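You operate a simulated robot arm through the tools that you are given. There is no shell and no other tool.

You are at the controls of a simulated robot arm. One attempt, no reset.

JOB
Switch the tank on and warm the bath to 40 C.
Fine: open the damper first; run the empty lift down and shut the lid; wait till the display shows 40.

Only the result counts: the job must be done as asked and must still hold three seconds after the hand-in. Knocking over, shifting, dropping, spilling or breaking anything else fails it. A push-on lid holds only when it is set on centred and level and pressed home; a screw cap is set on level and turned clockwise until tight.

ROBOT AND FRAMES
A 7-joint arm with a two-finger parallel gripper, fixed in place. Base frame: the origin is on the floor under the middle of its stand, x ahead of it, y to its left, z up; the work surface is at about z = 0.92. Lengths are in m, angles in rad, forces in N, time in s.
It reaches about 1.479 m from its shoulder. Its first joint turns from -2.897 to 2.897 rad. Payload 4.4 kg.
Tool frame: the origin (TCP) lies between the finger pads and is the grasp point; the fingertips stand 0.023 m ahead of it; z points along the fingers, y is the line along which they close. Largest opening 0.094 m; finger width 0.038, thickness 0.01; the body of the gripper, 0.054 by 0.096 m, starts 0.039 m behind the TCP.
Orientation is that of the tool frame in the base frame, as [roll, pitch, yaw] about the fixed x, y, z axes, in that order (R = Rz(yaw) Ry(pitch) Rx(roll)). With the fingers straight down and closing along the base's y, the tool's x points along the base's -x, its y along +y and its z along -z.

CONTROLS
- The arm moves only by the tool arm_command. Its argument "commands" is a list of rows, each a list of 7 numbers: the shift along the tool's x, y, z in units of 25 mm (1.0 is 25 mm), then the turn, a rotation vector about the tool's x, y, z in units of 5 degrees (1.0 is 5 degrees), then the finger opening in m, from 0 to 0.094. In form: [[tx, ty, tz, rx, ry, rz, claw], ...]. A call has 1 to 20 rows; each row shifts and turns the commanded pose from where the row before left it, along the tool's axes as they then stand. A call with a number of a shift or a turn outside -1 to 1 is refused whole. Each row takes 0.2 s and may step no farther than 0.05 m and 0.15 rad from the row before; otherwise, or with a gripper value out of range, the whole call is refused. A pose out of reach is approached as far as the arm can. The call stops where the force on the tool passes 90 N (or 10 N more than at its start, if that is more) or the arm is blocked; 0.2 s more then pass. Each finger travels about 0.072 m/s and halts on what it meets, pressing with about 29 N; the grip force reading is that of the motor and also rises with nothing between the fingers. The clock runs only during rows and for 0.2 s after the last one: add rows that do not move to give the fingers time. The reply holds the time, the measured pose of the TCP, the force on the tool along the base axes, the opening and the grip force, in the units named above and with some noise, with the torque about the TCP (base axes, N m) and any sound that the robot's microphone picked up.
- Cameras (640 x 400 px; columns grow to the right, rows downward): "scene" is fixed at [0.3996, -0.6506, 1.4499]; the picture's right is [0.99, -0.14, 0.00], its down [-0.05, -0.36, -0.93] and it looks along [0.13, 0.92, -0.36] (base axes); focal length 310 px, centre (320, 200). "wrist" rides on the gripper at [0.086, 0.016, -0.075] in the tool frame; the picture's right is [-0.18, 0.98, 0.00], its down [-0.58, -0.11, -0.81] and it looks along [-0.79, -0.15, 0.59] (tool axes); focal length 243 px, centre (320, 200). There is no depth. A picture from a camera that has moved, and an enlarged one, comes with that camera's place and axes in the base frame and with its lens.
- capture(camera): a new picture of that camera. It takes no simulated time.
- close_up(camera, box): a new picture of the part [left, top, right, bottom] of that camera's present view, enlarged. It takes no simulated time.
- job_done(): hands the job in; it is judged then, once.

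Nothing tells you positions but the pictures and the camera data. Unless the task says otherwise, let go and move clear before handing in.

The tools are called as name(argument=value, ...) on one line, values as JSON. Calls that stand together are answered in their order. arm_command: Moves the arm, as the interface text tells. Its arguments: {"type":"object","properties":{"commands":{"type":"array","items":{"type":"array","items":{"type":"number"}}}},"required":["commands"]} The other tools are called the same way: capture (camera) takes a picture; close_up (camera, box) takes an enlarged picture of a part of a camera's view; job_done () hands the job in.

At the start:

```text
clock: 0.0
position: [0.6992, 0.3015, 1.4707]
tcp_rot: [-3.14, 0.001, 3.141]
force: [0.2, -0.9, -0.3]
moment: [-0.05, 0.04, 0.0]
grip_width: 0.0939
finger_force: 0.0
```

scene: 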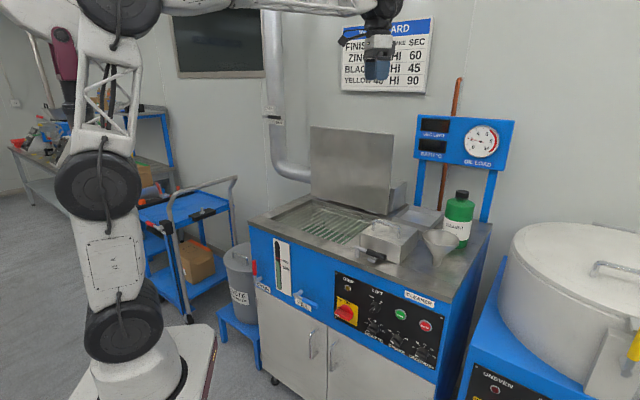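
wrist: 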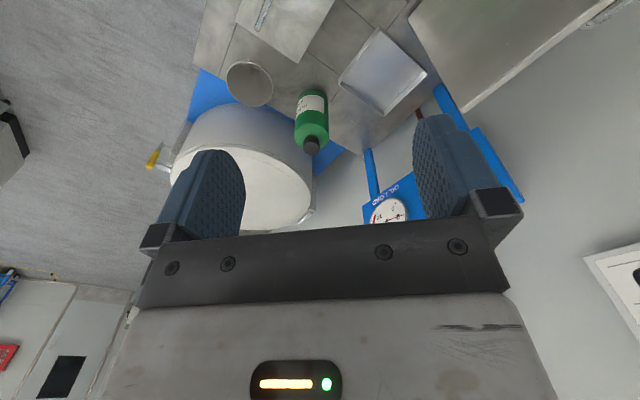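

I see a blue bath tank with an open lid, a control panel on its front, a duct with a damper behind it and a display post. I'll look closer at each part before moving.

close_up(camera="scene", box=[320, 260, 460, 370])

close_up(camera="scene", box=[400, 70, 520, 180])

close_up(camera="scene", box=[240, 120, 480, 280])

close_up(camera="scene", box=[230, 10, 450, 190])

close_up(camera="scene", box=[230, 220, 350, 320])

```text
3.64 times, centred on (390, 315) of scene
camera zoom: at [0.3996, -0.6506, 1.4499], right [0.99, -0.14, 0.0], down [-0.05, -0.36, -0.93], along [0.13, 0.92, -0.36], focal length 1128 px, centre (66, -218)
```

zoom: 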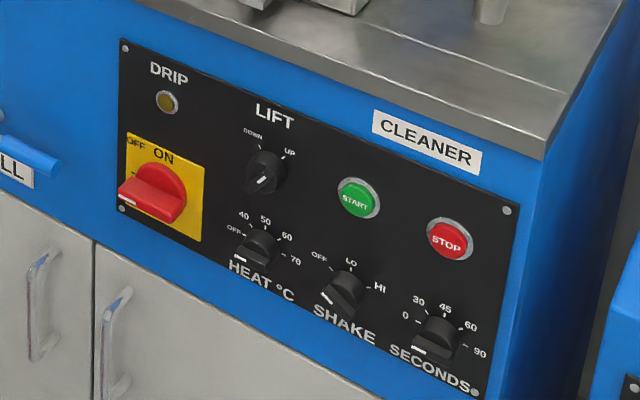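

```text
3.64 times, centred on (460, 125) of scene
camera zoom: at [0.3996, -0.6506, 1.4499], right [0.99, -0.14, 0.0], down [-0.05, -0.36, -0.93], along [0.13, 0.92, -0.36], focal length 1128 px, centre (-189, 473)
```

zoom: 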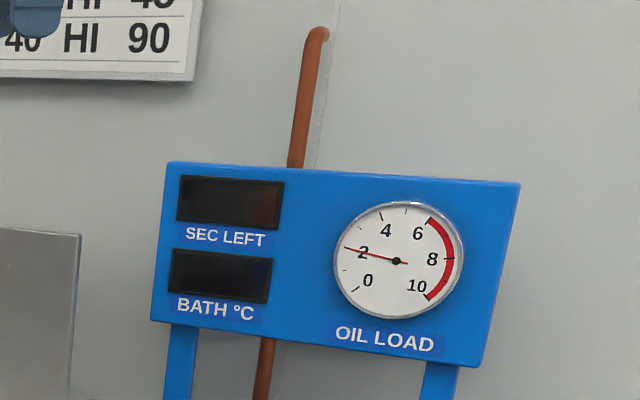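

```text
2.50 times, centred on (360, 200) of scene
camera zoom: at [0.3996, -0.6506, 1.4499], right [0.99, -0.14, 0.0], down [-0.05, -0.36, -0.93], along [0.13, 0.92, -0.36], focal length 776 px, centre (220, 200)
```

zoom: 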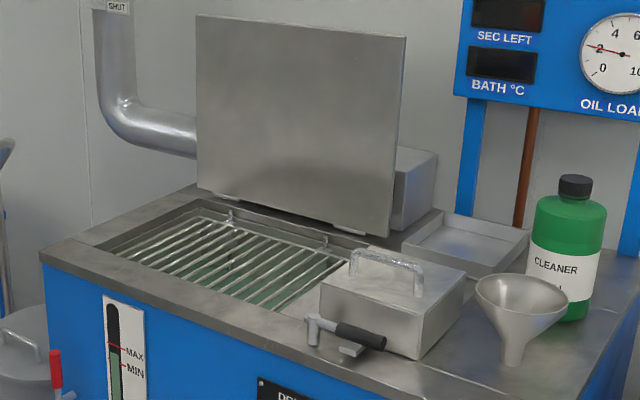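

```text
2.22 times, centred on (340, 100) of scene
camera zoom: at [0.3996, -0.6506, 1.4499], right [0.99, -0.14, 0.0], down [-0.05, -0.36, -0.93], along [0.13, 0.92, -0.36], focal length 689 px, centre (276, 422)
```

zoom: 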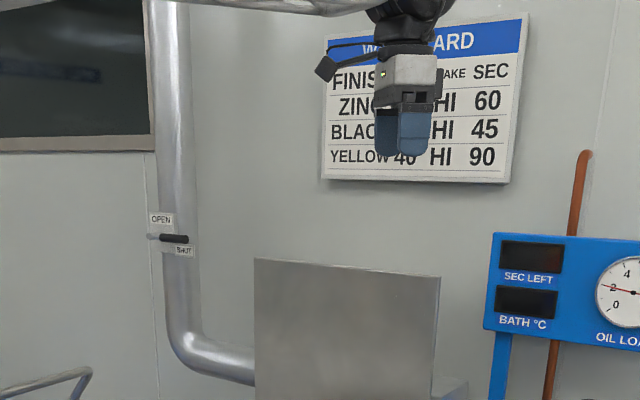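

```text
4.00 times, centred on (290, 270) of scene
camera zoom: at [0.3996, -0.6506, 1.4499], right [0.99, -0.14, 0.0], down [-0.05, -0.36, -0.93], along [0.13, 0.92, -0.36], focal length 1241 px, centre (440, -80)
```

zoom: 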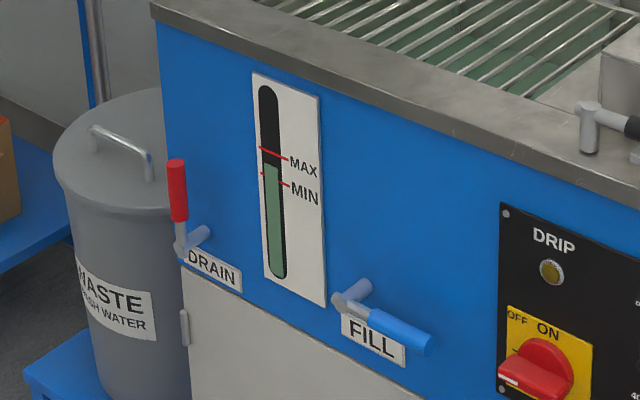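

The level lies between MIN and MAX, and the damper lever looks set to SHUT. I'll zoom in tighter on the knobs, the damper and the bath.

close_up(camera="scene", box=[362, 280, 402, 310])

close_up(camera="scene", box=[362, 310, 442, 365])

close_up(camera="scene", box=[250, 95, 310, 135])

close_up(camera="scene", box=[250, 180, 400, 270])

close_up(camera="scene", box=[325, 265, 385, 335])

close_up(camera="scene", box=[440, 200, 640, 400])

```text
13.33 times, centred on (382, 295) of scene
camera zoom: at [0.3996, -0.6506, 1.4499], right [0.99, -0.14, 0.0], down [-0.05, -0.36, -0.93], along [0.13, 0.92, -0.36], focal length 4136 px, centre (-507, -1067)
```

zoom: 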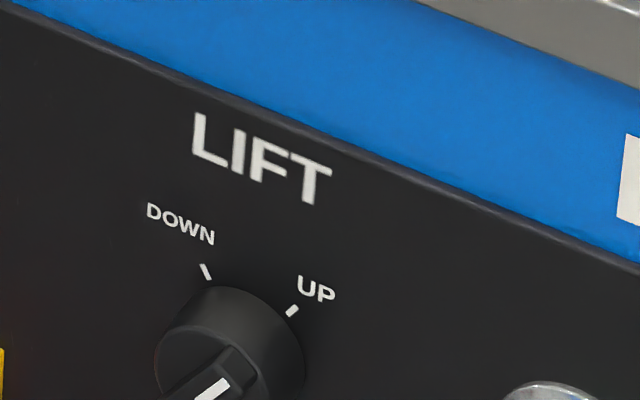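

```text
7.27 times, centred on (402, 338) of scene
camera zoom: at [0.3996, -0.6506, 1.4499], right [0.99, -0.14, 0.0], down [-0.05, -0.36, -0.93], along [0.13, 0.92, -0.36], focal length 2256 px, centre (-276, -800)
```

zoom: 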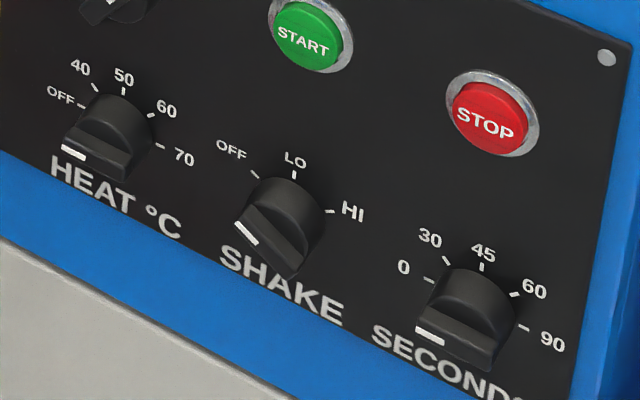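

```text
10.00 times, centred on (280, 115) of scene
camera zoom: at [0.3996, -0.6506, 1.4499], right [0.99, -0.14, 0.0], down [-0.05, -0.36, -0.93], along [0.13, 0.92, -0.36], focal length 3102 px, centre (720, 1050)
```

zoom: 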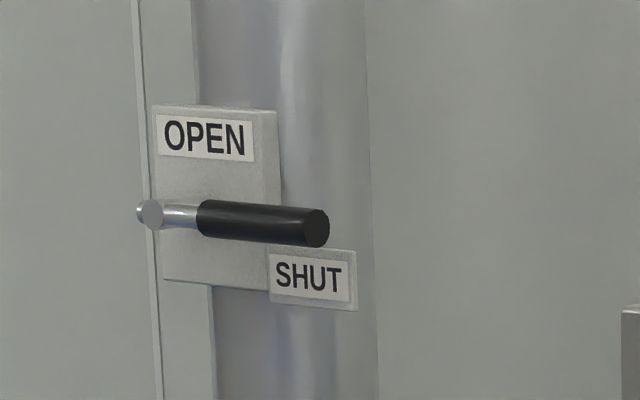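

```text
4.27 times, centred on (325, 225) of scene
camera zoom: at [0.3996, -0.6506, 1.4499], right [0.99, -0.14, 0.0], down [-0.05, -0.36, -0.93], along [0.13, 0.92, -0.36], focal length 1324 px, centre (299, 93)
```

zoom: 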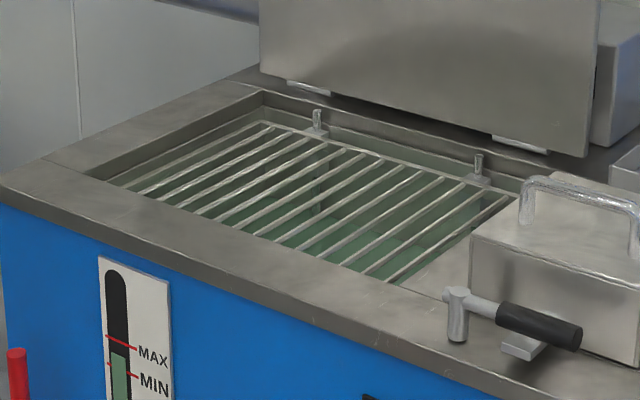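

```text
5.71 times, centred on (355, 300) of scene
camera zoom: at [0.3996, -0.6506, 1.4499], right [0.99, -0.14, 0.0], down [-0.05, -0.36, -0.93], along [0.13, 0.92, -0.36], focal length 1772 px, centre (120, -371)
```

zoom: 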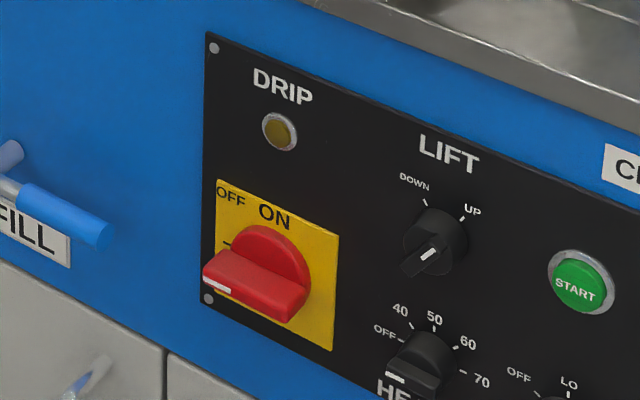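

```text
2.00 times, centred on (540, 300) of scene
camera zoom: at [0.3996, -0.6506, 1.4499], right [0.99, -0.14, 0.0], down [-0.05, -0.36, -0.93], along [0.13, 0.92, -0.36], focal length 620 px, centre (-120, 0)
```

zoom: 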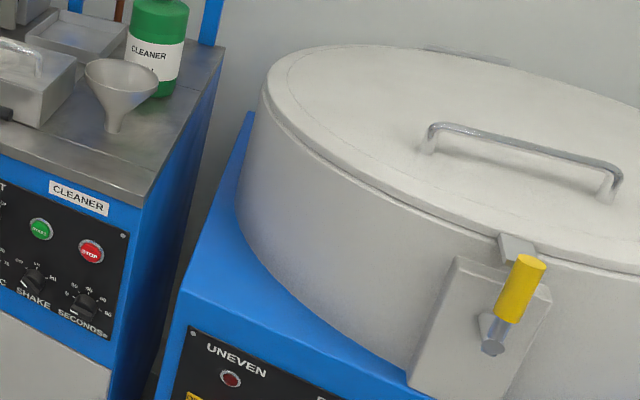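

The tank stands at about 45° to the base. The damper lever points right at SHUT, the lift knob points to UP, and main switch and heat are OFF. Next I move up and to the left so the wrist camera can see the damper.

arm_command(commands=[[0.714, 1, 0, 0, 0, 0, 0.094], [0.714, 1, 0, 0, 0, 0, 0.094], [0.714, 1, 0, 0, 0, 0, 0.094], [0.714, 1, 0, 0, 0, 0, 0.094], [0.714, 1, 0, 0, 0, 0, 0.094], [0.714, 1, 0, 0, 0, 0, 0.094], [0.714, 1, 0, 0, 0, 0, 0.094], [0.714, 1, 0, 0, 0, 0, 0.094], [0.714, 1, 0, 0, 0, 0, 0.094], [0.714, 1, 0, 0, 0, 0, 0.094], [0.714, 1, 0, 0, 0, 0, 0.094], [0.714, 1, 0, 0, 0, 0, 0.094], [0, 0, 0, 0, 0, 0, 0.094]])

arm_command(commands=[[0, 0, 0, 0, 0, -1, 0.05], [0, 0, 0, 0, 0, -1, 0.0], [0, 0, 0, 0, 0, -1, 0.0], [0, 0, 0, 0, 0, -1, 0.0], [0, 0, 0, 0, 0, -1, 0.0], [0, 0, 0, 0, 0, -1, 0.0], [0, 0, 0, 0, 0, -1, 0.0], [0, 0, 0, 0, 0, -1, 0.0], [0, 0, 0, 0, 0, -1, 0.0], [0, 0, 0, 0, 0, -1, 0.0], [0, 0, 0, 0, 0, -1, 0.0], [0, 0, 0, 0, 0, -1, 0.0]])

capture(camera="wrist")

capture(camera="scene")

```text
clock: 2.8
position: [0.4832, 0.6014, 1.4699]
tcp_rot: [3.141, 0.0, -3.141]
force: [-0.6, 0.3, 0.5]
moment: [0.0, -0.04, -0.02]
grip_width: 0.094
finger_force: 0.2
```

```text
clock: 5.4
position: [0.4841, 0.6015, 1.4701]
tcp_rot: [-3.141, 0.001, -2.093]
force: [-0.1, 0.2, -0.5]
moment: [-0.03, 0.01, 0.0]
grip_width: 0.0
finger_force: 29.3
```

```text
taken
camera wrist: at [0.4276, 0.5326, 1.5445], right [-0.76, 0.65, 0.0], down [0.38, 0.45, 0.81], along [0.52, 0.61, -0.59], focal length 243 px, centre (320, 200)
```

wrist: 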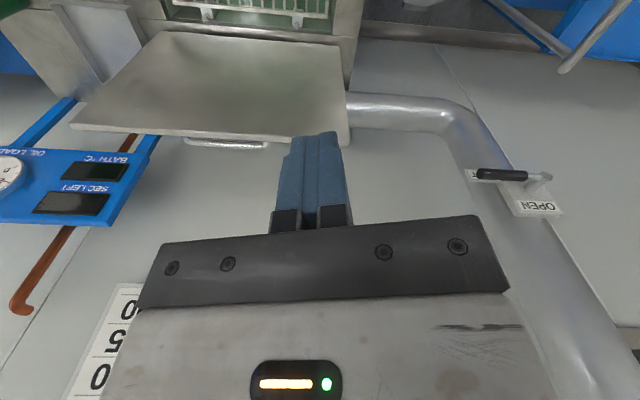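

```text
taken
```

scene: 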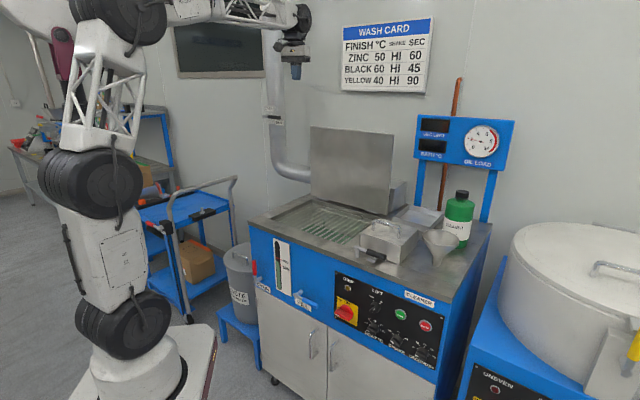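

The damper handle triangulates to a tip near (0.42, 0.92, 1.28) and a pivot near (0.34, 1.02, 1.275), lying level at SHUT. I'll square the hand to the tank, move left and then level the fingers.

arm_command(commands=[[0, 0, 0, 0, 0, 0.835, 0.0], [0, 0, 0, 0, 0, 0.835, 0.0], [0, 0, 0, 0, 0, 0.835, 0.0], [0, 0, 0, 0, 0, 0.835, 0.0], [0, 1, 0, 0, 0, 0, 0.0], [0, 1, 0, 0, 0, 0, 0.0], [0, 1, 0, 0, 0, 0, 0.0], [0, 1, 0, 0, 0, 0, 0.0], [0, 1, 0, 0, 0, 0, 0.0], [0, 1, 0, 0, 0, 0, 0.0], [0, 1, 0, 0, 0, 0, 0.0], [0, 1, 0, 0, 0, 0, 0.0], [0, 1, 0, 0, 0, 0, 0.0], [0, 1, 0, 0, 0, 0, 0.0], [0, 1, 0, 0, 0, 0, 0.0], [0, 1, 0, 0, 0, 0, 0.0]])

arm_command(commands=[[0, 0, 0, 0, -1, 0, 0.0], [0, 0, 0, 0, -1, 0, 0.0], [0, 0, 0, 0, -1, 0, 0.0], [0, 0, 0, 0, -1, 0, 0.0], [0, 0, 0, 0, -1, 0, 0.0], [0, 0, 0, 0, -1, 0, 0.0], [0, 0, 0, 0, -1, 0, 0.0], [0, 0, 0, 0, -1, 0, 0.0], [0, 0, 0, 0, -1, 0, 0.0]])

capture(camera="wrist")

capture(camera="scene")

```text
clock: 8.8
position: [0.277, 0.8209, 1.4709]
tcp_rot: [-3.141, -0.001, -2.387]
force: [-0.5, -1.1, -0.2]
moment: [-0.02, 0.0, -0.01]
grip_width: 0.0
finger_force: 29.1
```

```text
clock: 10.8
position: [0.2783, 0.8202, 1.4701]
tcp_rot: [3.141, 0.788, -2.385]
force: [0.1, -0.7, 0.9]
moment: [0.01, 0.0, -0.01]
grip_width: 0.0001
finger_force: 28.7
```

```text
taken
camera wrist: at [0.1851, 0.7522, 1.4607], right [-0.58, 0.8, 0.13], down [-0.04, -0.19, 0.98], along [0.81, 0.56, 0.14], focal length 243 px, centre (320, 200)
```

wrist: 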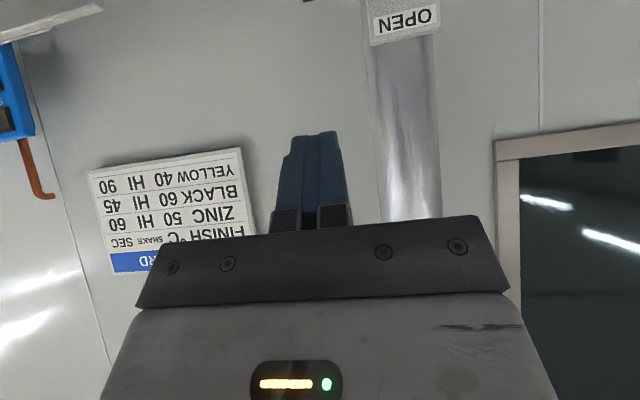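

```text
taken
```

scene: 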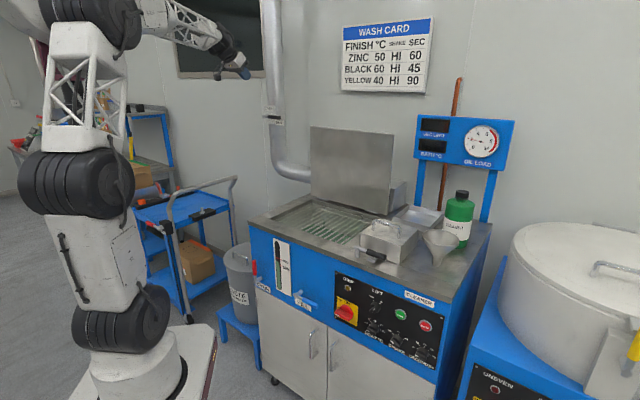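

Hand tilt is half done, and the lever's end is out of view above. I'll finish levelling, then lower to below the lever.

arm_command(commands=[[0, 0, 0, 0, -1, 0, 0.0], [0, 0, 0, 0, -1, 0, 0.0], [0, 0, 0, 0, -1, 0, 0.0], [0, 0, 0, 0, -1, 0, 0.0], [0, 0, 0, 0, -1, 0, 0.0], [0, 0, 0, 0, -1, 0, 0.0], [0, 0, 0, 0, -1, 0, 0.0], [0, 0, 0, 0, -1, 0, 0.0], [0, 0, 0, 0, -1, 0, 0.0], [1, 0, 0, 0, 0, 0, 0], [1, 0, 0, 0, 0, 0, 0], [1, 0, 0, 0, 0, 0, 0], [1, 0, 0, 0, 0, 0, 0], [1, 0, 0, 0, 0, 0, 0], [1, 0, 0, 0, 0, 0, 0], [1, 0, 0, 0, 0, 0, 0], [1, 0, 0, 0, 0, 0, 0], [1, 0, 0, 0, 0, 0, 0], [1, 0, 0, 0, 0, 0, 0]])

capture(camera="wrist")

capture(camera="scene")

```text
clock: 14.8
position: [0.2775, 0.8199, 1.2213]
tcp_rot: [1.22, 1.569, 1.975]
force: [0.9, 0.1, 0.8]
moment: [-0.02, 0.01, 0.03]
grip_width: 0.0002
finger_force: 28.6
```

```text
taken
camera wrist: at [0.2121, 0.779, 1.134], right [-0.67, 0.71, 0.18], down [-0.51, -0.63, 0.58], along [0.53, 0.3, 0.79], focal length 243 px, centre (320, 200)
```

wrist: 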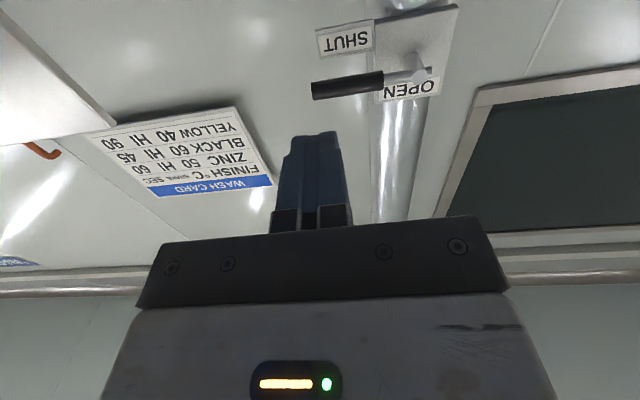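

```text
taken
```

scene: 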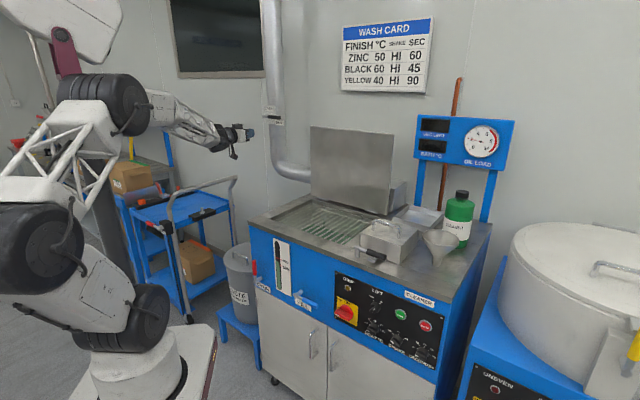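

The lever is now ahead of and above the fingers, and the hand is level. I'll zoom in to gauge how far the plate lies behind the lever.

close_up(camera="wrist", box=[280, 0, 480, 125])

close_up(camera="scene", box=[230, 90, 310, 140])

```text
3.20 times, centred on (380, 62) of wrist
camera zoom: at [0.2121, 0.779, 1.134], right [-0.67, 0.71, 0.18], down [-0.51, -0.63, 0.58], along [0.53, 0.3, 0.79], focal length 776 px, centre (128, 640)
```

zoom: 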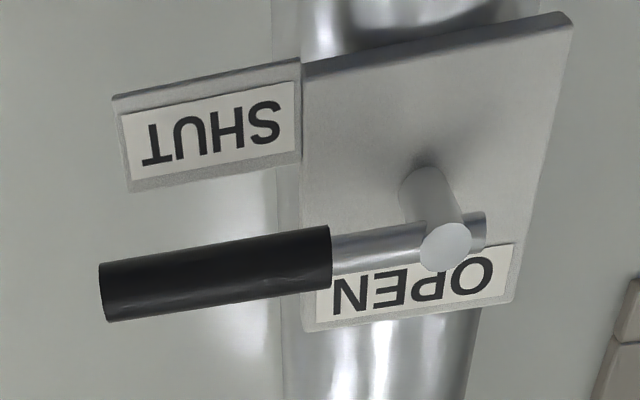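

```text
8.00 times, centred on (270, 115) of scene
camera zoom: at [0.3996, -0.6506, 1.4499], right [0.99, -0.14, 0.0], down [-0.05, -0.36, -0.93], along [0.13, 0.92, -0.36], focal length 2482 px, centre (720, 880)
```

zoom: 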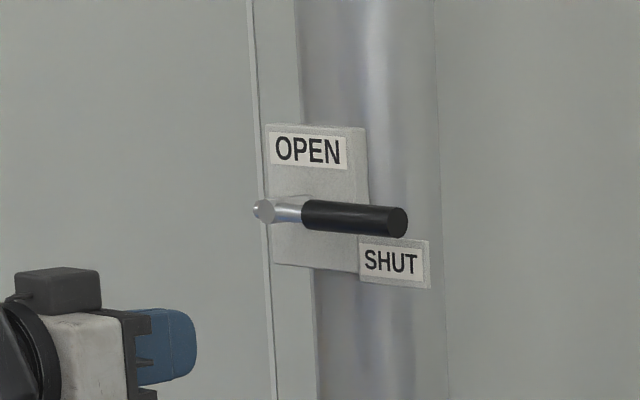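

The plate sits about 45 mm behind the lever end, so there is room to put the fingertips under the handle. I'll move forward under it.

arm_command(commands=[[0, 0, 1, 0, 0, 0, 0], [0, 0, 1, 0, 0, 0, 0], [0, 0, 1, 0, 0, 0, 0], [0, 0, 1, 0, 0, 0, 0], [0, 0, 1, 0, 0, 0, 0], [0, 0, 1, 0, 0, 0, 0], [0, 0, 1, 0, 0, 0, 0]])

capture(camera="wrist")

close_up(camera="scene", box=[230, 90, 310, 140])

```text
clock: 16.4
position: [0.4048, 0.9417, 1.2215]
tcp_rot: [-2.386, 1.569, -1.627]
force: [0.1, -0.3, 0.5]
moment: [0.01, 0.01, 0.03]
grip_width: 0.0
finger_force: 29.0
```

```text
taken
camera wrist: at [0.3399, 0.9003, 1.1345], right [-0.67, 0.71, 0.18], down [-0.51, -0.63, 0.58], along [0.53, 0.3, 0.79], focal length 243 px, centre (320, 200)
```

wrist: 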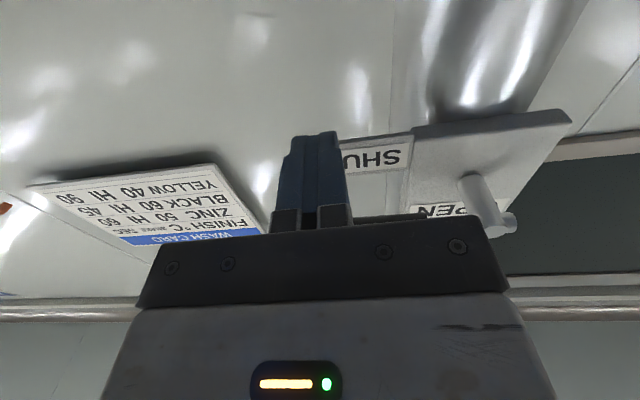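

```text
8.00 times, centred on (270, 115) of scene
camera zoom: at [0.3996, -0.6506, 1.4499], right [0.99, -0.14, 0.0], down [-0.05, -0.36, -0.93], along [0.13, 0.92, -0.36], focal length 2482 px, centre (720, 880)
```

zoom: 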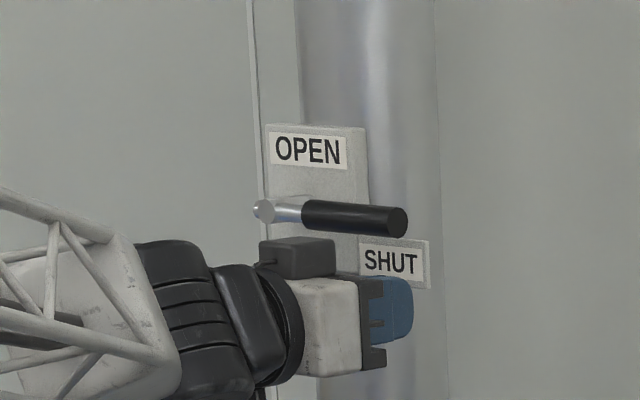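

The fingers are under the outer part of the lever. I'll push it up along its arc toward OPEN.

arm_command(commands=[[-1, 0, 0, 0, 0, 0, 0], [-1, -0.24, 0, 0, 0, 0, 0], [-1, 0.1, 0, 0, 0, 0, 0], [-0.96, 0.54, 0, 0, 0, 0, 0], [-0.73, 0.75, 0, 0, 0, 0, 0], [-0.51, 0.92, 0, 0, 0, 0, 0], [-0.26, 1, 0, 0, 0, 0, 0]])

capture(camera="wrist")

close_up(camera="scene", box=[230, 90, 310, 140])

```text
clock: 18.0
position: [0.358, 0.9924, 1.3559]
tcp_rot: [-2.193, 1.568, -1.442]
force: [27.2, -53.0, -14.6]
moment: [-0.92, -0.55, 0.34]
grip_width: 0.0
finger_force: 29.3
```

```text
taken
camera wrist: at [0.2919, 0.9524, 1.2685], right [-0.67, 0.72, 0.18], down [-0.52, -0.63, 0.58], along [0.53, 0.3, 0.79], focal length 243 px, centre (320, 200)
```

wrist: 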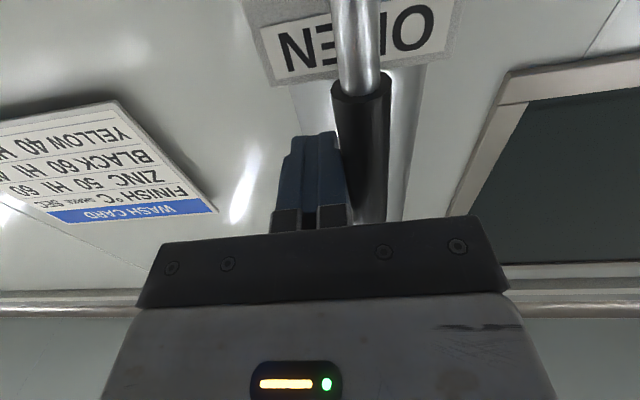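

```text
8.00 times, centred on (270, 115) of scene
camera zoom: at [0.3996, -0.6506, 1.4499], right [0.99, -0.14, 0.0], down [-0.05, -0.36, -0.93], along [0.13, 0.92, -0.36], focal length 2482 px, centre (720, 880)
```

zoom: 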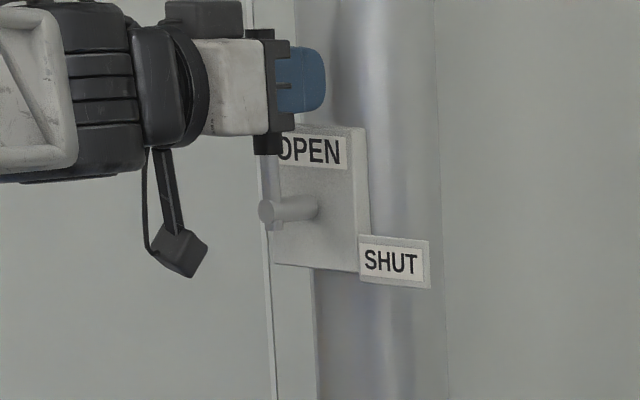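

The lever now stands upright against its stop, with about 60 N of reaction. I'll ease off and back away to check it.

arm_command(commands=[[0, -0.6, 0, 0, 0, 0, 0], [0, -0.6, 0, 0, 0, 0, 0], [0, 0, -1, 0, 0, 0, 0], [0, 0, -1, 0, 0, 0, 0], [0, 0, -1, 0, 0, 0, 0], [0, 0, -1, 0, 0, 0, 0], [0, 0, -1, 0, 0, 0, 0], [0, 0, -1, 0, 0, 0, 0], [0, 0, -1, 0, 0, 0, 0], [0, 0, -1, 0, 0, 0, 0]])

capture(camera="wrist")

close_up(camera="scene", box=[230, 90, 310, 140])

```text
clock: 20.2
position: [0.2282, 0.8375, 1.3489]
tcp_rot: [-2.439, 1.562, -1.682]
force: [0.2, 0.2, 1.4]
moment: [-0.01, 0.0, 0.03]
grip_width: 0.0001
finger_force: 28.9
```

```text
taken
camera wrist: at [0.1635, 0.7964, 1.2618], right [-0.67, 0.72, 0.18], down [-0.51, -0.63, 0.59], along [0.53, 0.3, 0.79], focal length 243 px, centre (320, 200)
```

wrist: 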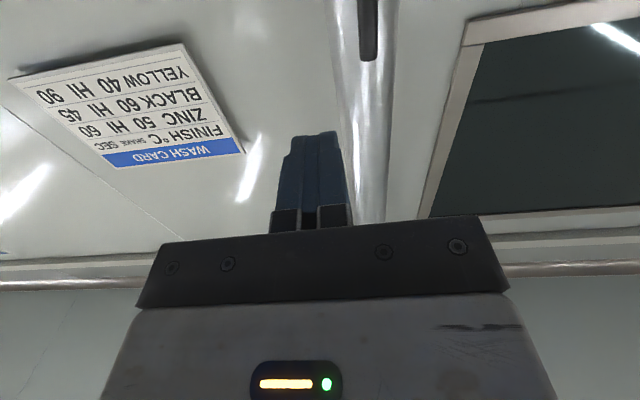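

```text
8.00 times, centred on (270, 115) of scene
camera zoom: at [0.3996, -0.6506, 1.4499], right [0.99, -0.14, 0.0], down [-0.05, -0.36, -0.93], along [0.13, 0.92, -0.36], focal length 2482 px, centre (720, 880)
```

zoom: 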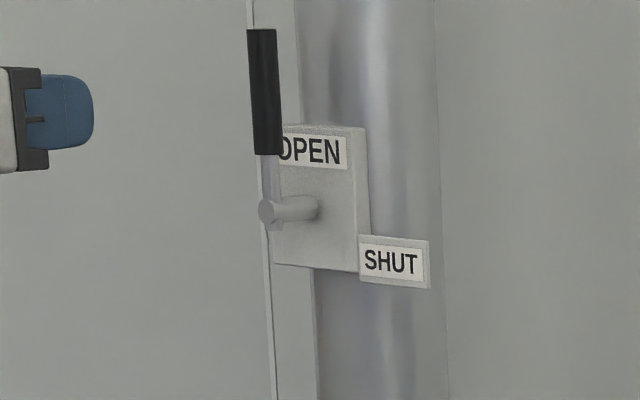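

The damper lever is at OPEN. Next I swing the hand, tilted 45° down, to in front of the control panel at about e1 0.33 m to inspect the knobs frontally.

arm_command(commands=[[0, -0.5, -0.3, 0, 1, 0, 0], [0, -1, 0, 0, 1, 0, 0], [0, -1, 0, 0, 1, 0, 0], [0, -1, 0, 0, 1, 0, 0], [0, -1, 0, 0, 1, 0, 0], [0, -1, 0, 0, 1, 0, 0], [0, -1, 0, 0, 1, 0, 0], [0, -1, 0, 0, 1, 0, 0], [0, -1, 0, 0, 1, 0, 0], [0, 0, 0, 0, 0, 0, 0]])

arm_command(commands=[[0.354, -1, -0.07, 0, 0, 0, 0], [0.354, -1, -0.07, 0, 0, 0, 0], [0.354, -1, -0.07, 0, 0, 0, 0], [0.354, -1, -0.07, 0, 0, 0, 0], [0.354, -1, -0.07, 0, 0, 0, 0], [0.354, -1, -0.07, 0, 0, 0, 0], [0.354, -1, -0.07, 0, 0, 0, 0], [0.354, -1, -0.07, 0, 0, 0, 0], [0.354, -1, -0.07, 0, 0, 0, 0], [0.354, -1, -0.07, 0, 0, 0, 0], [0.354, -1, -0.07, 0, 0, 0, 0], [0.354, -1, -0.07, 0, 0, 0, 0], [0.354, -1, -0.07, 0, 0, 0, 0], [0.354, -1, -0.07, 0, 0, 0, 0], [0.354, -1, -0.07, 0, 0, 0, 0], [0.354, -1, -0.07, 0, 0, 0, 0], [0.354, -1, -0.07, 0, 0, 0, 0], [0.354, -1, -0.07, 0, 0, 0, 0], [0.354, -1, -0.07, 0, 0, 0, 0], [0.354, -1, -0.07, 0, 0, 0, 0]])

capture(camera="scene")

capture(camera="wrist")

```text
clock: 22.4
position: [0.3676, 0.6764, 1.3588]
tcp_rot: [3.14, 0.786, -2.386]
force: [-0.2, 0.6, -0.9]
moment: [-0.01, 0.03, 0.01]
grip_width: 0.0
finger_force: 28.8
```

```text
clock: 26.6
position: [0.6034, 0.2085, 1.2585]
tcp_rot: [-3.141, 0.787, -2.386]
force: [0.2, 0.0, -0.6]
moment: [0.01, 0.0, 0.0]
grip_width: 0.0
finger_force: 29.5
```

```text
taken
```

scene: 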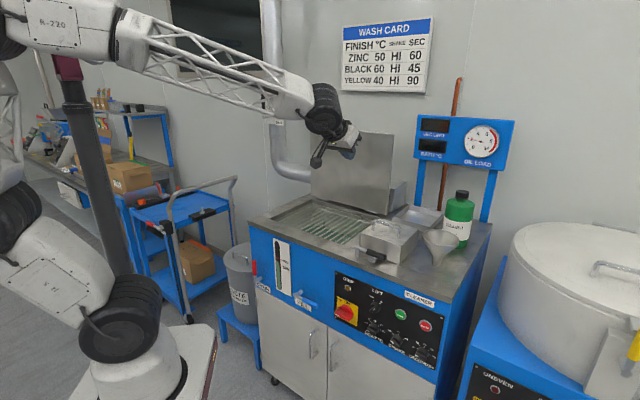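

```text
taken
camera wrist: at [0.5091, 0.1403, 1.2489], right [-0.58, 0.8, 0.13], down [-0.04, -0.19, 0.98], along [0.81, 0.56, 0.14], focal length 243 px, centre (320, 200)
```

wrist: 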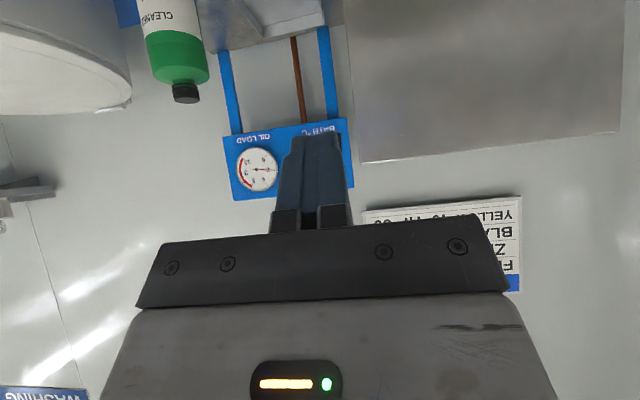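

I'll pull back from the tank and then lower the hand in front of the panel in stages.

arm_command(commands=[[0.94, -0.47, -0.94, 0, 0, 0, 0], [0.94, -0.47, -0.94, 0, 0, 0, 0], [0.94, -0.47, -0.94, 0, 0, 0, 0], [0.94, -0.47, -0.94, 0, 0, 0, 0], [0.94, -0.47, -0.94, 0, 0, 0, 0], [0.94, -0.47, -0.94, 0, 0, 0, 0], [0.97, 0, 0.97, 0, 0, 0, 0], [0.97, 0, 0.97, 0, 0, 0, 0], [0.97, 0, 0.97, 0, 0, 0, 0], [0.97, 0, 0.97, 0, 0, 0, 0], [0.97, 0, 0.97, 0, 0, 0, 0]])

capture(camera="scene")

capture(camera="wrist")

```text
clock: 29.0
position: [0.5075, 0.0209, 1.0876]
tcp_rot: [-3.14, 0.786, -2.384]
force: [0.2, 0.2, 0.3]
moment: [0.02, 0.03, 0.01]
grip_width: 0.0001
finger_force: 28.4
```

```text
taken
```

scene: 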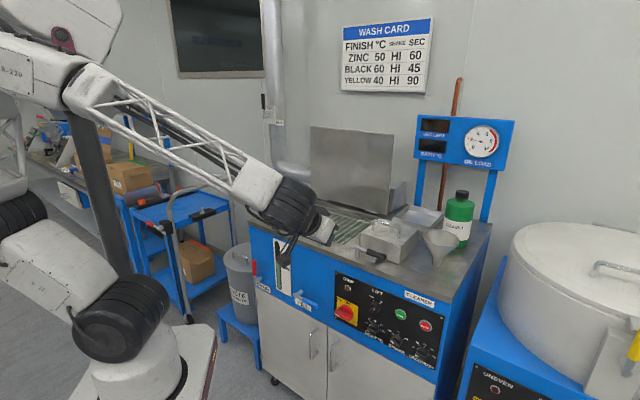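

```text
taken
camera wrist: at [0.4136, -0.046, 1.0781], right [-0.58, 0.8, 0.13], down [-0.04, -0.19, 0.98], along [0.81, 0.56, 0.14], focal length 243 px, centre (320, 200)
```

wrist: 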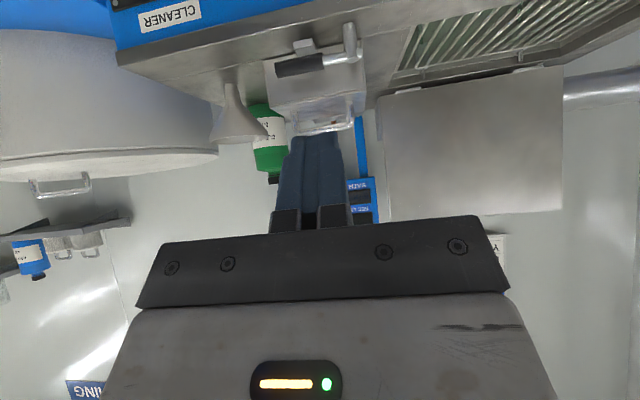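

I'm continuing down to panel height.

arm_command(commands=[[0.884, 0, 0.884, 0, 0, 0, 0], [0.884, 0, 0.884, 0, 0, 0, 0], [0.884, 0, 0.884, 0, 0, 0, 0], [0.884, 0, 0.884, 0, 0, 0, 0], [0.884, 0, 0.884, 0, 0, 0, 0], [0.884, 0, 0.884, 0, 0, 0, 0], [0.884, 0, 0.884, 0, 0, 0, 0]])

capture(camera="scene")

capture(camera="wrist")

```text
clock: 30.6
position: [0.5071, 0.0218, 0.8685]
tcp_rot: [-3.14, 0.786, -2.386]
force: [-0.1, 0.0, 0.1]
moment: [-0.01, -0.02, -0.01]
grip_width: 0.0003
finger_force: 28.6
```

```text
taken
```

scene: 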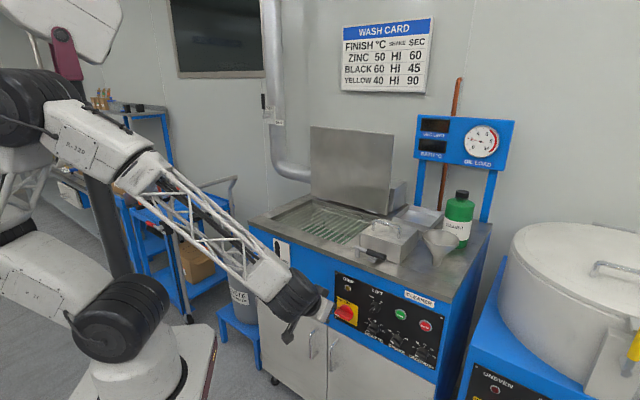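

```text
taken
camera wrist: at [0.4129, -0.047, 0.8585], right [-0.58, 0.8, 0.13], down [-0.04, -0.19, 0.98], along [0.81, 0.56, 0.14], focal length 243 px, centre (320, 200)
```

wrist: 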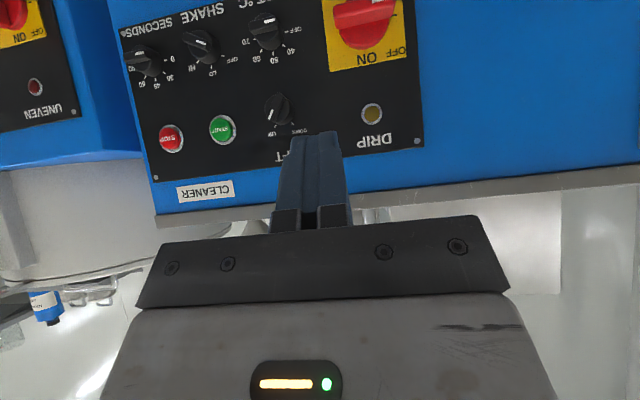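

I have a clear, upside-down view of the panel. I'll zoom in on the knobs.

close_up(camera="wrist", box=[220, 0, 430, 131])

close_up(camera="wrist", box=[120, 10, 280, 110])

close_up(camera="wrist", box=[240, 0, 320, 50])

close_up(camera="wrist", box=[240, 80, 320, 130])

```text
3.05 times, centred on (325, 66) of wrist
camera zoom: at [0.4129, -0.047, 0.8585], right [-0.58, 0.8, 0.13], down [-0.04, -0.19, 0.98], along [0.81, 0.56, 0.14], focal length 739 px, centre (305, 610)
```

zoom: 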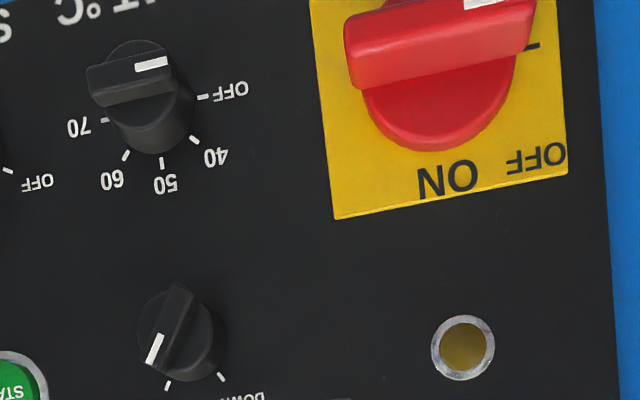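

```text
4.00 times, centred on (200, 60) of wrist
camera zoom: at [0.4129, -0.047, 0.8585], right [-0.58, 0.8, 0.13], down [-0.04, -0.19, 0.98], along [0.81, 0.56, 0.14], focal length 970 px, centre (800, 760)
```

zoom: 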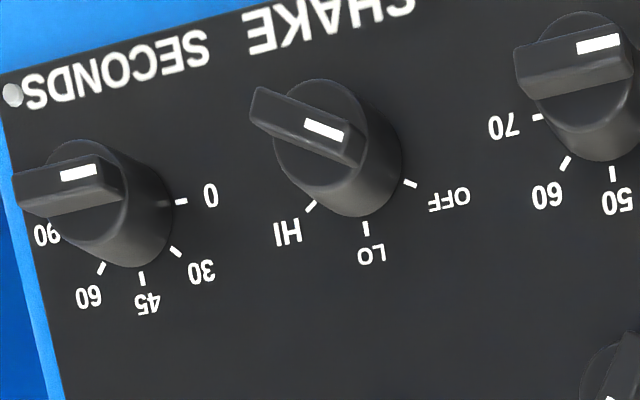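

```text
8.00 times, centred on (280, 25) of wrist
camera zoom: at [0.4129, -0.047, 0.8585], right [-0.58, 0.8, 0.13], down [-0.04, -0.19, 0.98], along [0.81, 0.56, 0.14], focal length 1941 px, centre (640, 1600)
```

zoom: 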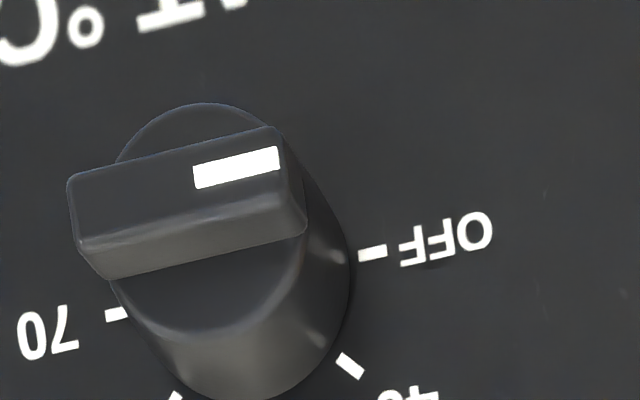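

```text
8.00 times, centred on (280, 105) of wrist
camera zoom: at [0.4129, -0.047, 0.8585], right [-0.58, 0.8, 0.13], down [-0.04, -0.19, 0.98], along [0.81, 0.56, 0.14], focal length 1941 px, centre (640, 960)
```

zoom: 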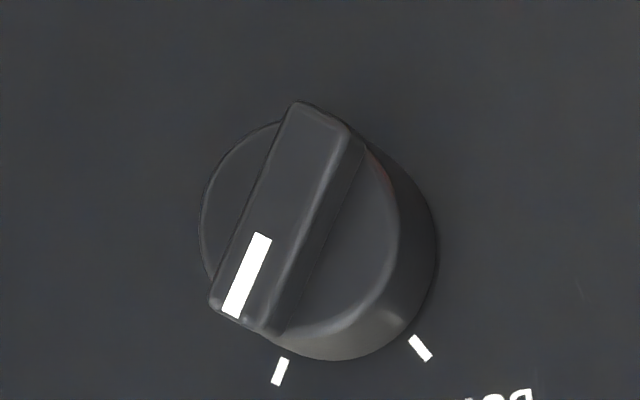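

Lift points at UP, heat at OFF, shake at OFF and seconds at 0. I'll test whether the arm can hold a level hand here for gripping the knobs.

arm_command(commands=[[0, 0, 0, 0, -1, 0, 0], [0, 0, 0, 0, -1, 0, 0], [0, 0, 0, 0, -1, 0, 0], [0, 0, 0, 0, -1, 0, 0], [0, 0, 0, 0, -1, 0, 0], [0, 0, 0, 0, 0, 0, 0]])

capture(camera="scene")

capture(camera="wrist")

```text
clock: 32.0
position: [0.5068, 0.023, 0.8676]
tcp_rot: [3.14, 1.223, -2.385]
force: [0.5, 0.4, -0.1]
moment: [0.03, -0.01, 0.02]
grip_width: 0.0
finger_force: 29.0
```

```text
taken
```

scene: 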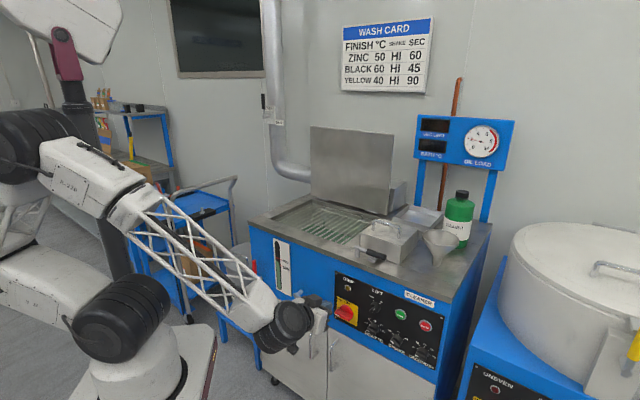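

```text
taken
camera wrist: at [0.4231, -0.036, 0.8114], right [-0.63, 0.76, 0.17], down [-0.33, -0.46, 0.82], along [0.7, 0.46, 0.54], focal length 243 px, centre (320, 200)
```

wrist: 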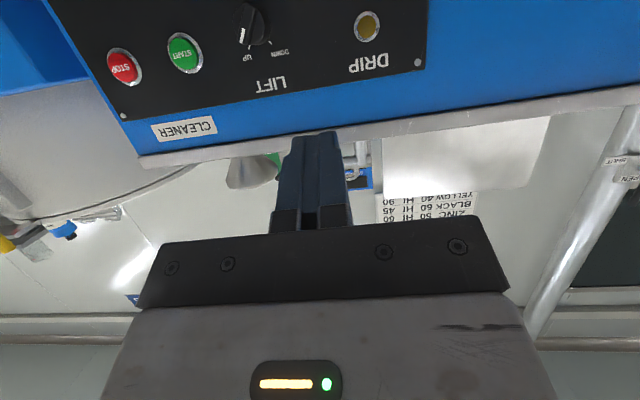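

The arm tracks well. I'll finish levelling the hand and lower it to the height of the lower knob row.

arm_command(commands=[[0, 0, 0, 0, -1, 0, 0], [0, 0, 0, 0, -1, 0, 0], [0, 0, 0, 0, -1, 0, 0], [0, 0, 0, 0, -1, 0, 0], [1, 0.3, 0, 0, 0, 0, 0.03], [1, 0.3, 0, 0, 0, 0, 0.06], [1, 0.3, 0, 0, 0, 0, 0.06], [1, 0.3, 0, 0, 0, 0, 0.06], [1, 0.3, 0, 0, 0, 0, 0.06], [1, 0.3, 0, 0, 0, 0, 0.06], [0, 0, 0, 0, 0, 0, 0.06]])

capture(camera="scene")

capture(camera="wrist")

```text
clock: 34.4
position: [0.4762, 0.0541, 0.7202]
tcp_rot: [-1.498, 1.571, -0.744]
force: [-0.4, -0.1, 0.3]
moment: [0.0, -0.02, -0.02]
grip_width: 0.0598
finger_force: 0.1
```

```text
taken
```

scene: 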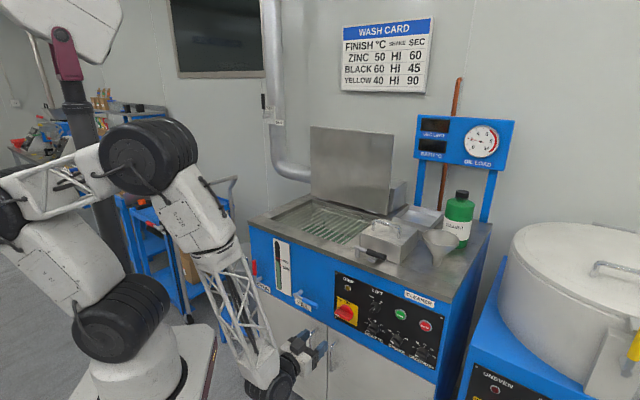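

```text
taken
camera wrist: at [0.4112, 0.0129, 0.6328], right [-0.67, 0.71, 0.18], down [-0.51, -0.63, 0.58], along [0.53, 0.3, 0.79], focal length 243 px, centre (320, 200)
```

wrist: 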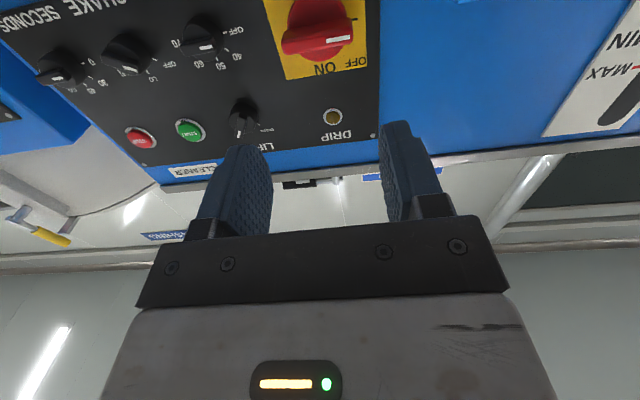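

Level hand is fine here. I'll zoom in on the main switch and knobs to fix their positions by triangulation.

close_up(camera="wrist", box=[250, 0, 390, 87])

close_up(camera="wrist", box=[160, 0, 270, 69])

close_up(camera="scene", box=[325, 280, 375, 330])

close_up(camera="scene", box=[355, 290, 405, 340])

close_up(camera="scene", box=[260, 260, 360, 400])

```text
4.57 times, centred on (320, 44) of wrist
camera zoom: at [0.4112, 0.0129, 0.6328], right [-0.67, 0.71, 0.18], down [-0.51, -0.63, 0.58], along [0.53, 0.3, 0.79], focal length 1109 px, centre (320, 915)
```

zoom: 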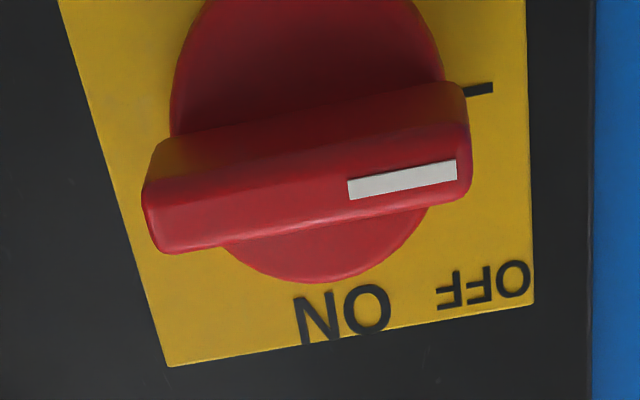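

```text
5.80 times, centred on (215, 34) of wrist
camera zoom: at [0.4112, 0.0129, 0.6328], right [-0.67, 0.71, 0.18], down [-0.51, -0.63, 0.58], along [0.53, 0.3, 0.79], focal length 1406 px, centre (929, 1159)
```

zoom: 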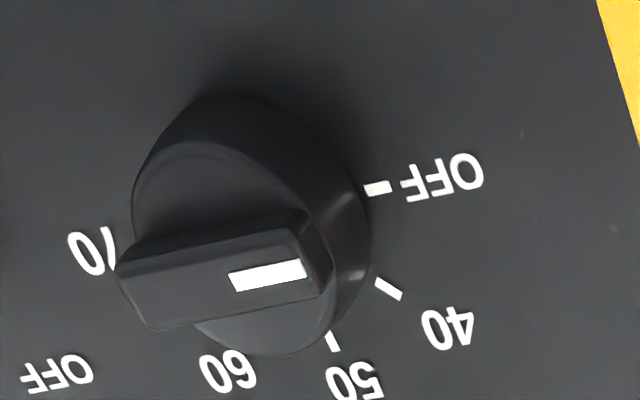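

```text
8.00 times, centred on (350, 305) of scene
camera zoom: at [0.3996, -0.6506, 1.4499], right [0.99, -0.14, 0.0], down [-0.05, -0.36, -0.93], along [0.13, 0.92, -0.36], focal length 2482 px, centre (80, -640)
```

zoom: 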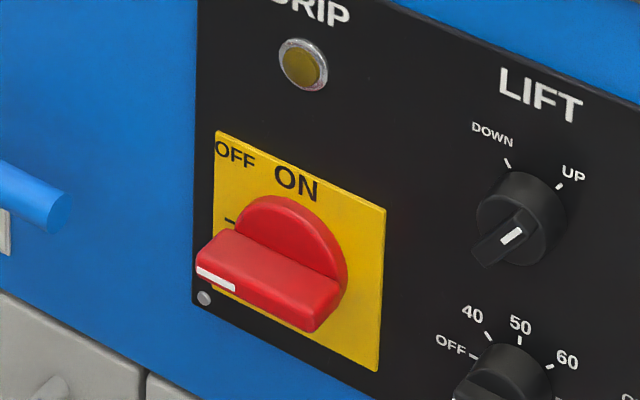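

```text
8.00 times, centred on (380, 315) of scene
camera zoom: at [0.3996, -0.6506, 1.4499], right [0.99, -0.14, 0.0], down [-0.05, -0.36, -0.93], along [0.13, 0.92, -0.36], focal length 2482 px, centre (-160, -720)
```

zoom: 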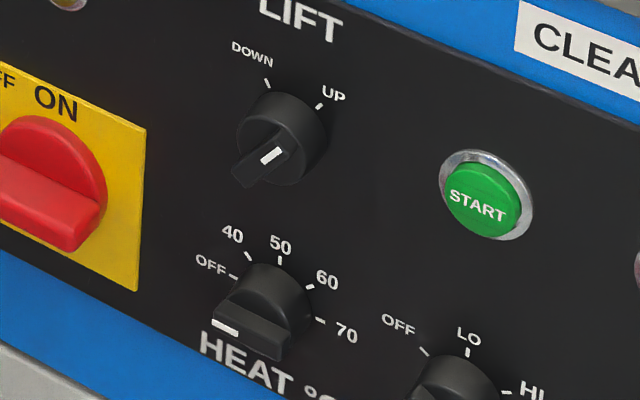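

```text
2.86 times, centred on (310, 330) of scene
camera zoom: at [0.3996, -0.6506, 1.4499], right [0.99, -0.14, 0.0], down [-0.05, -0.36, -0.93], along [0.13, 0.92, -0.36], focal length 886 px, centre (349, -171)
```

zoom: 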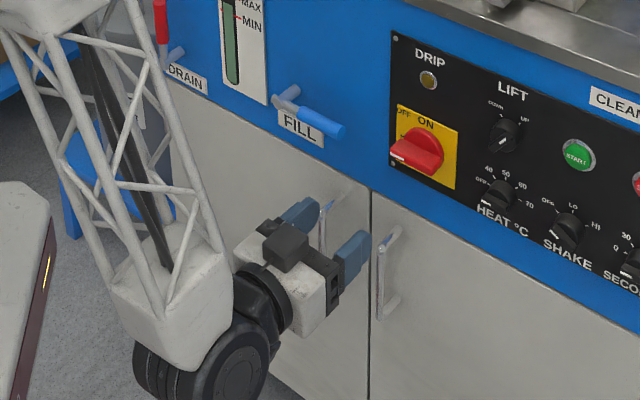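

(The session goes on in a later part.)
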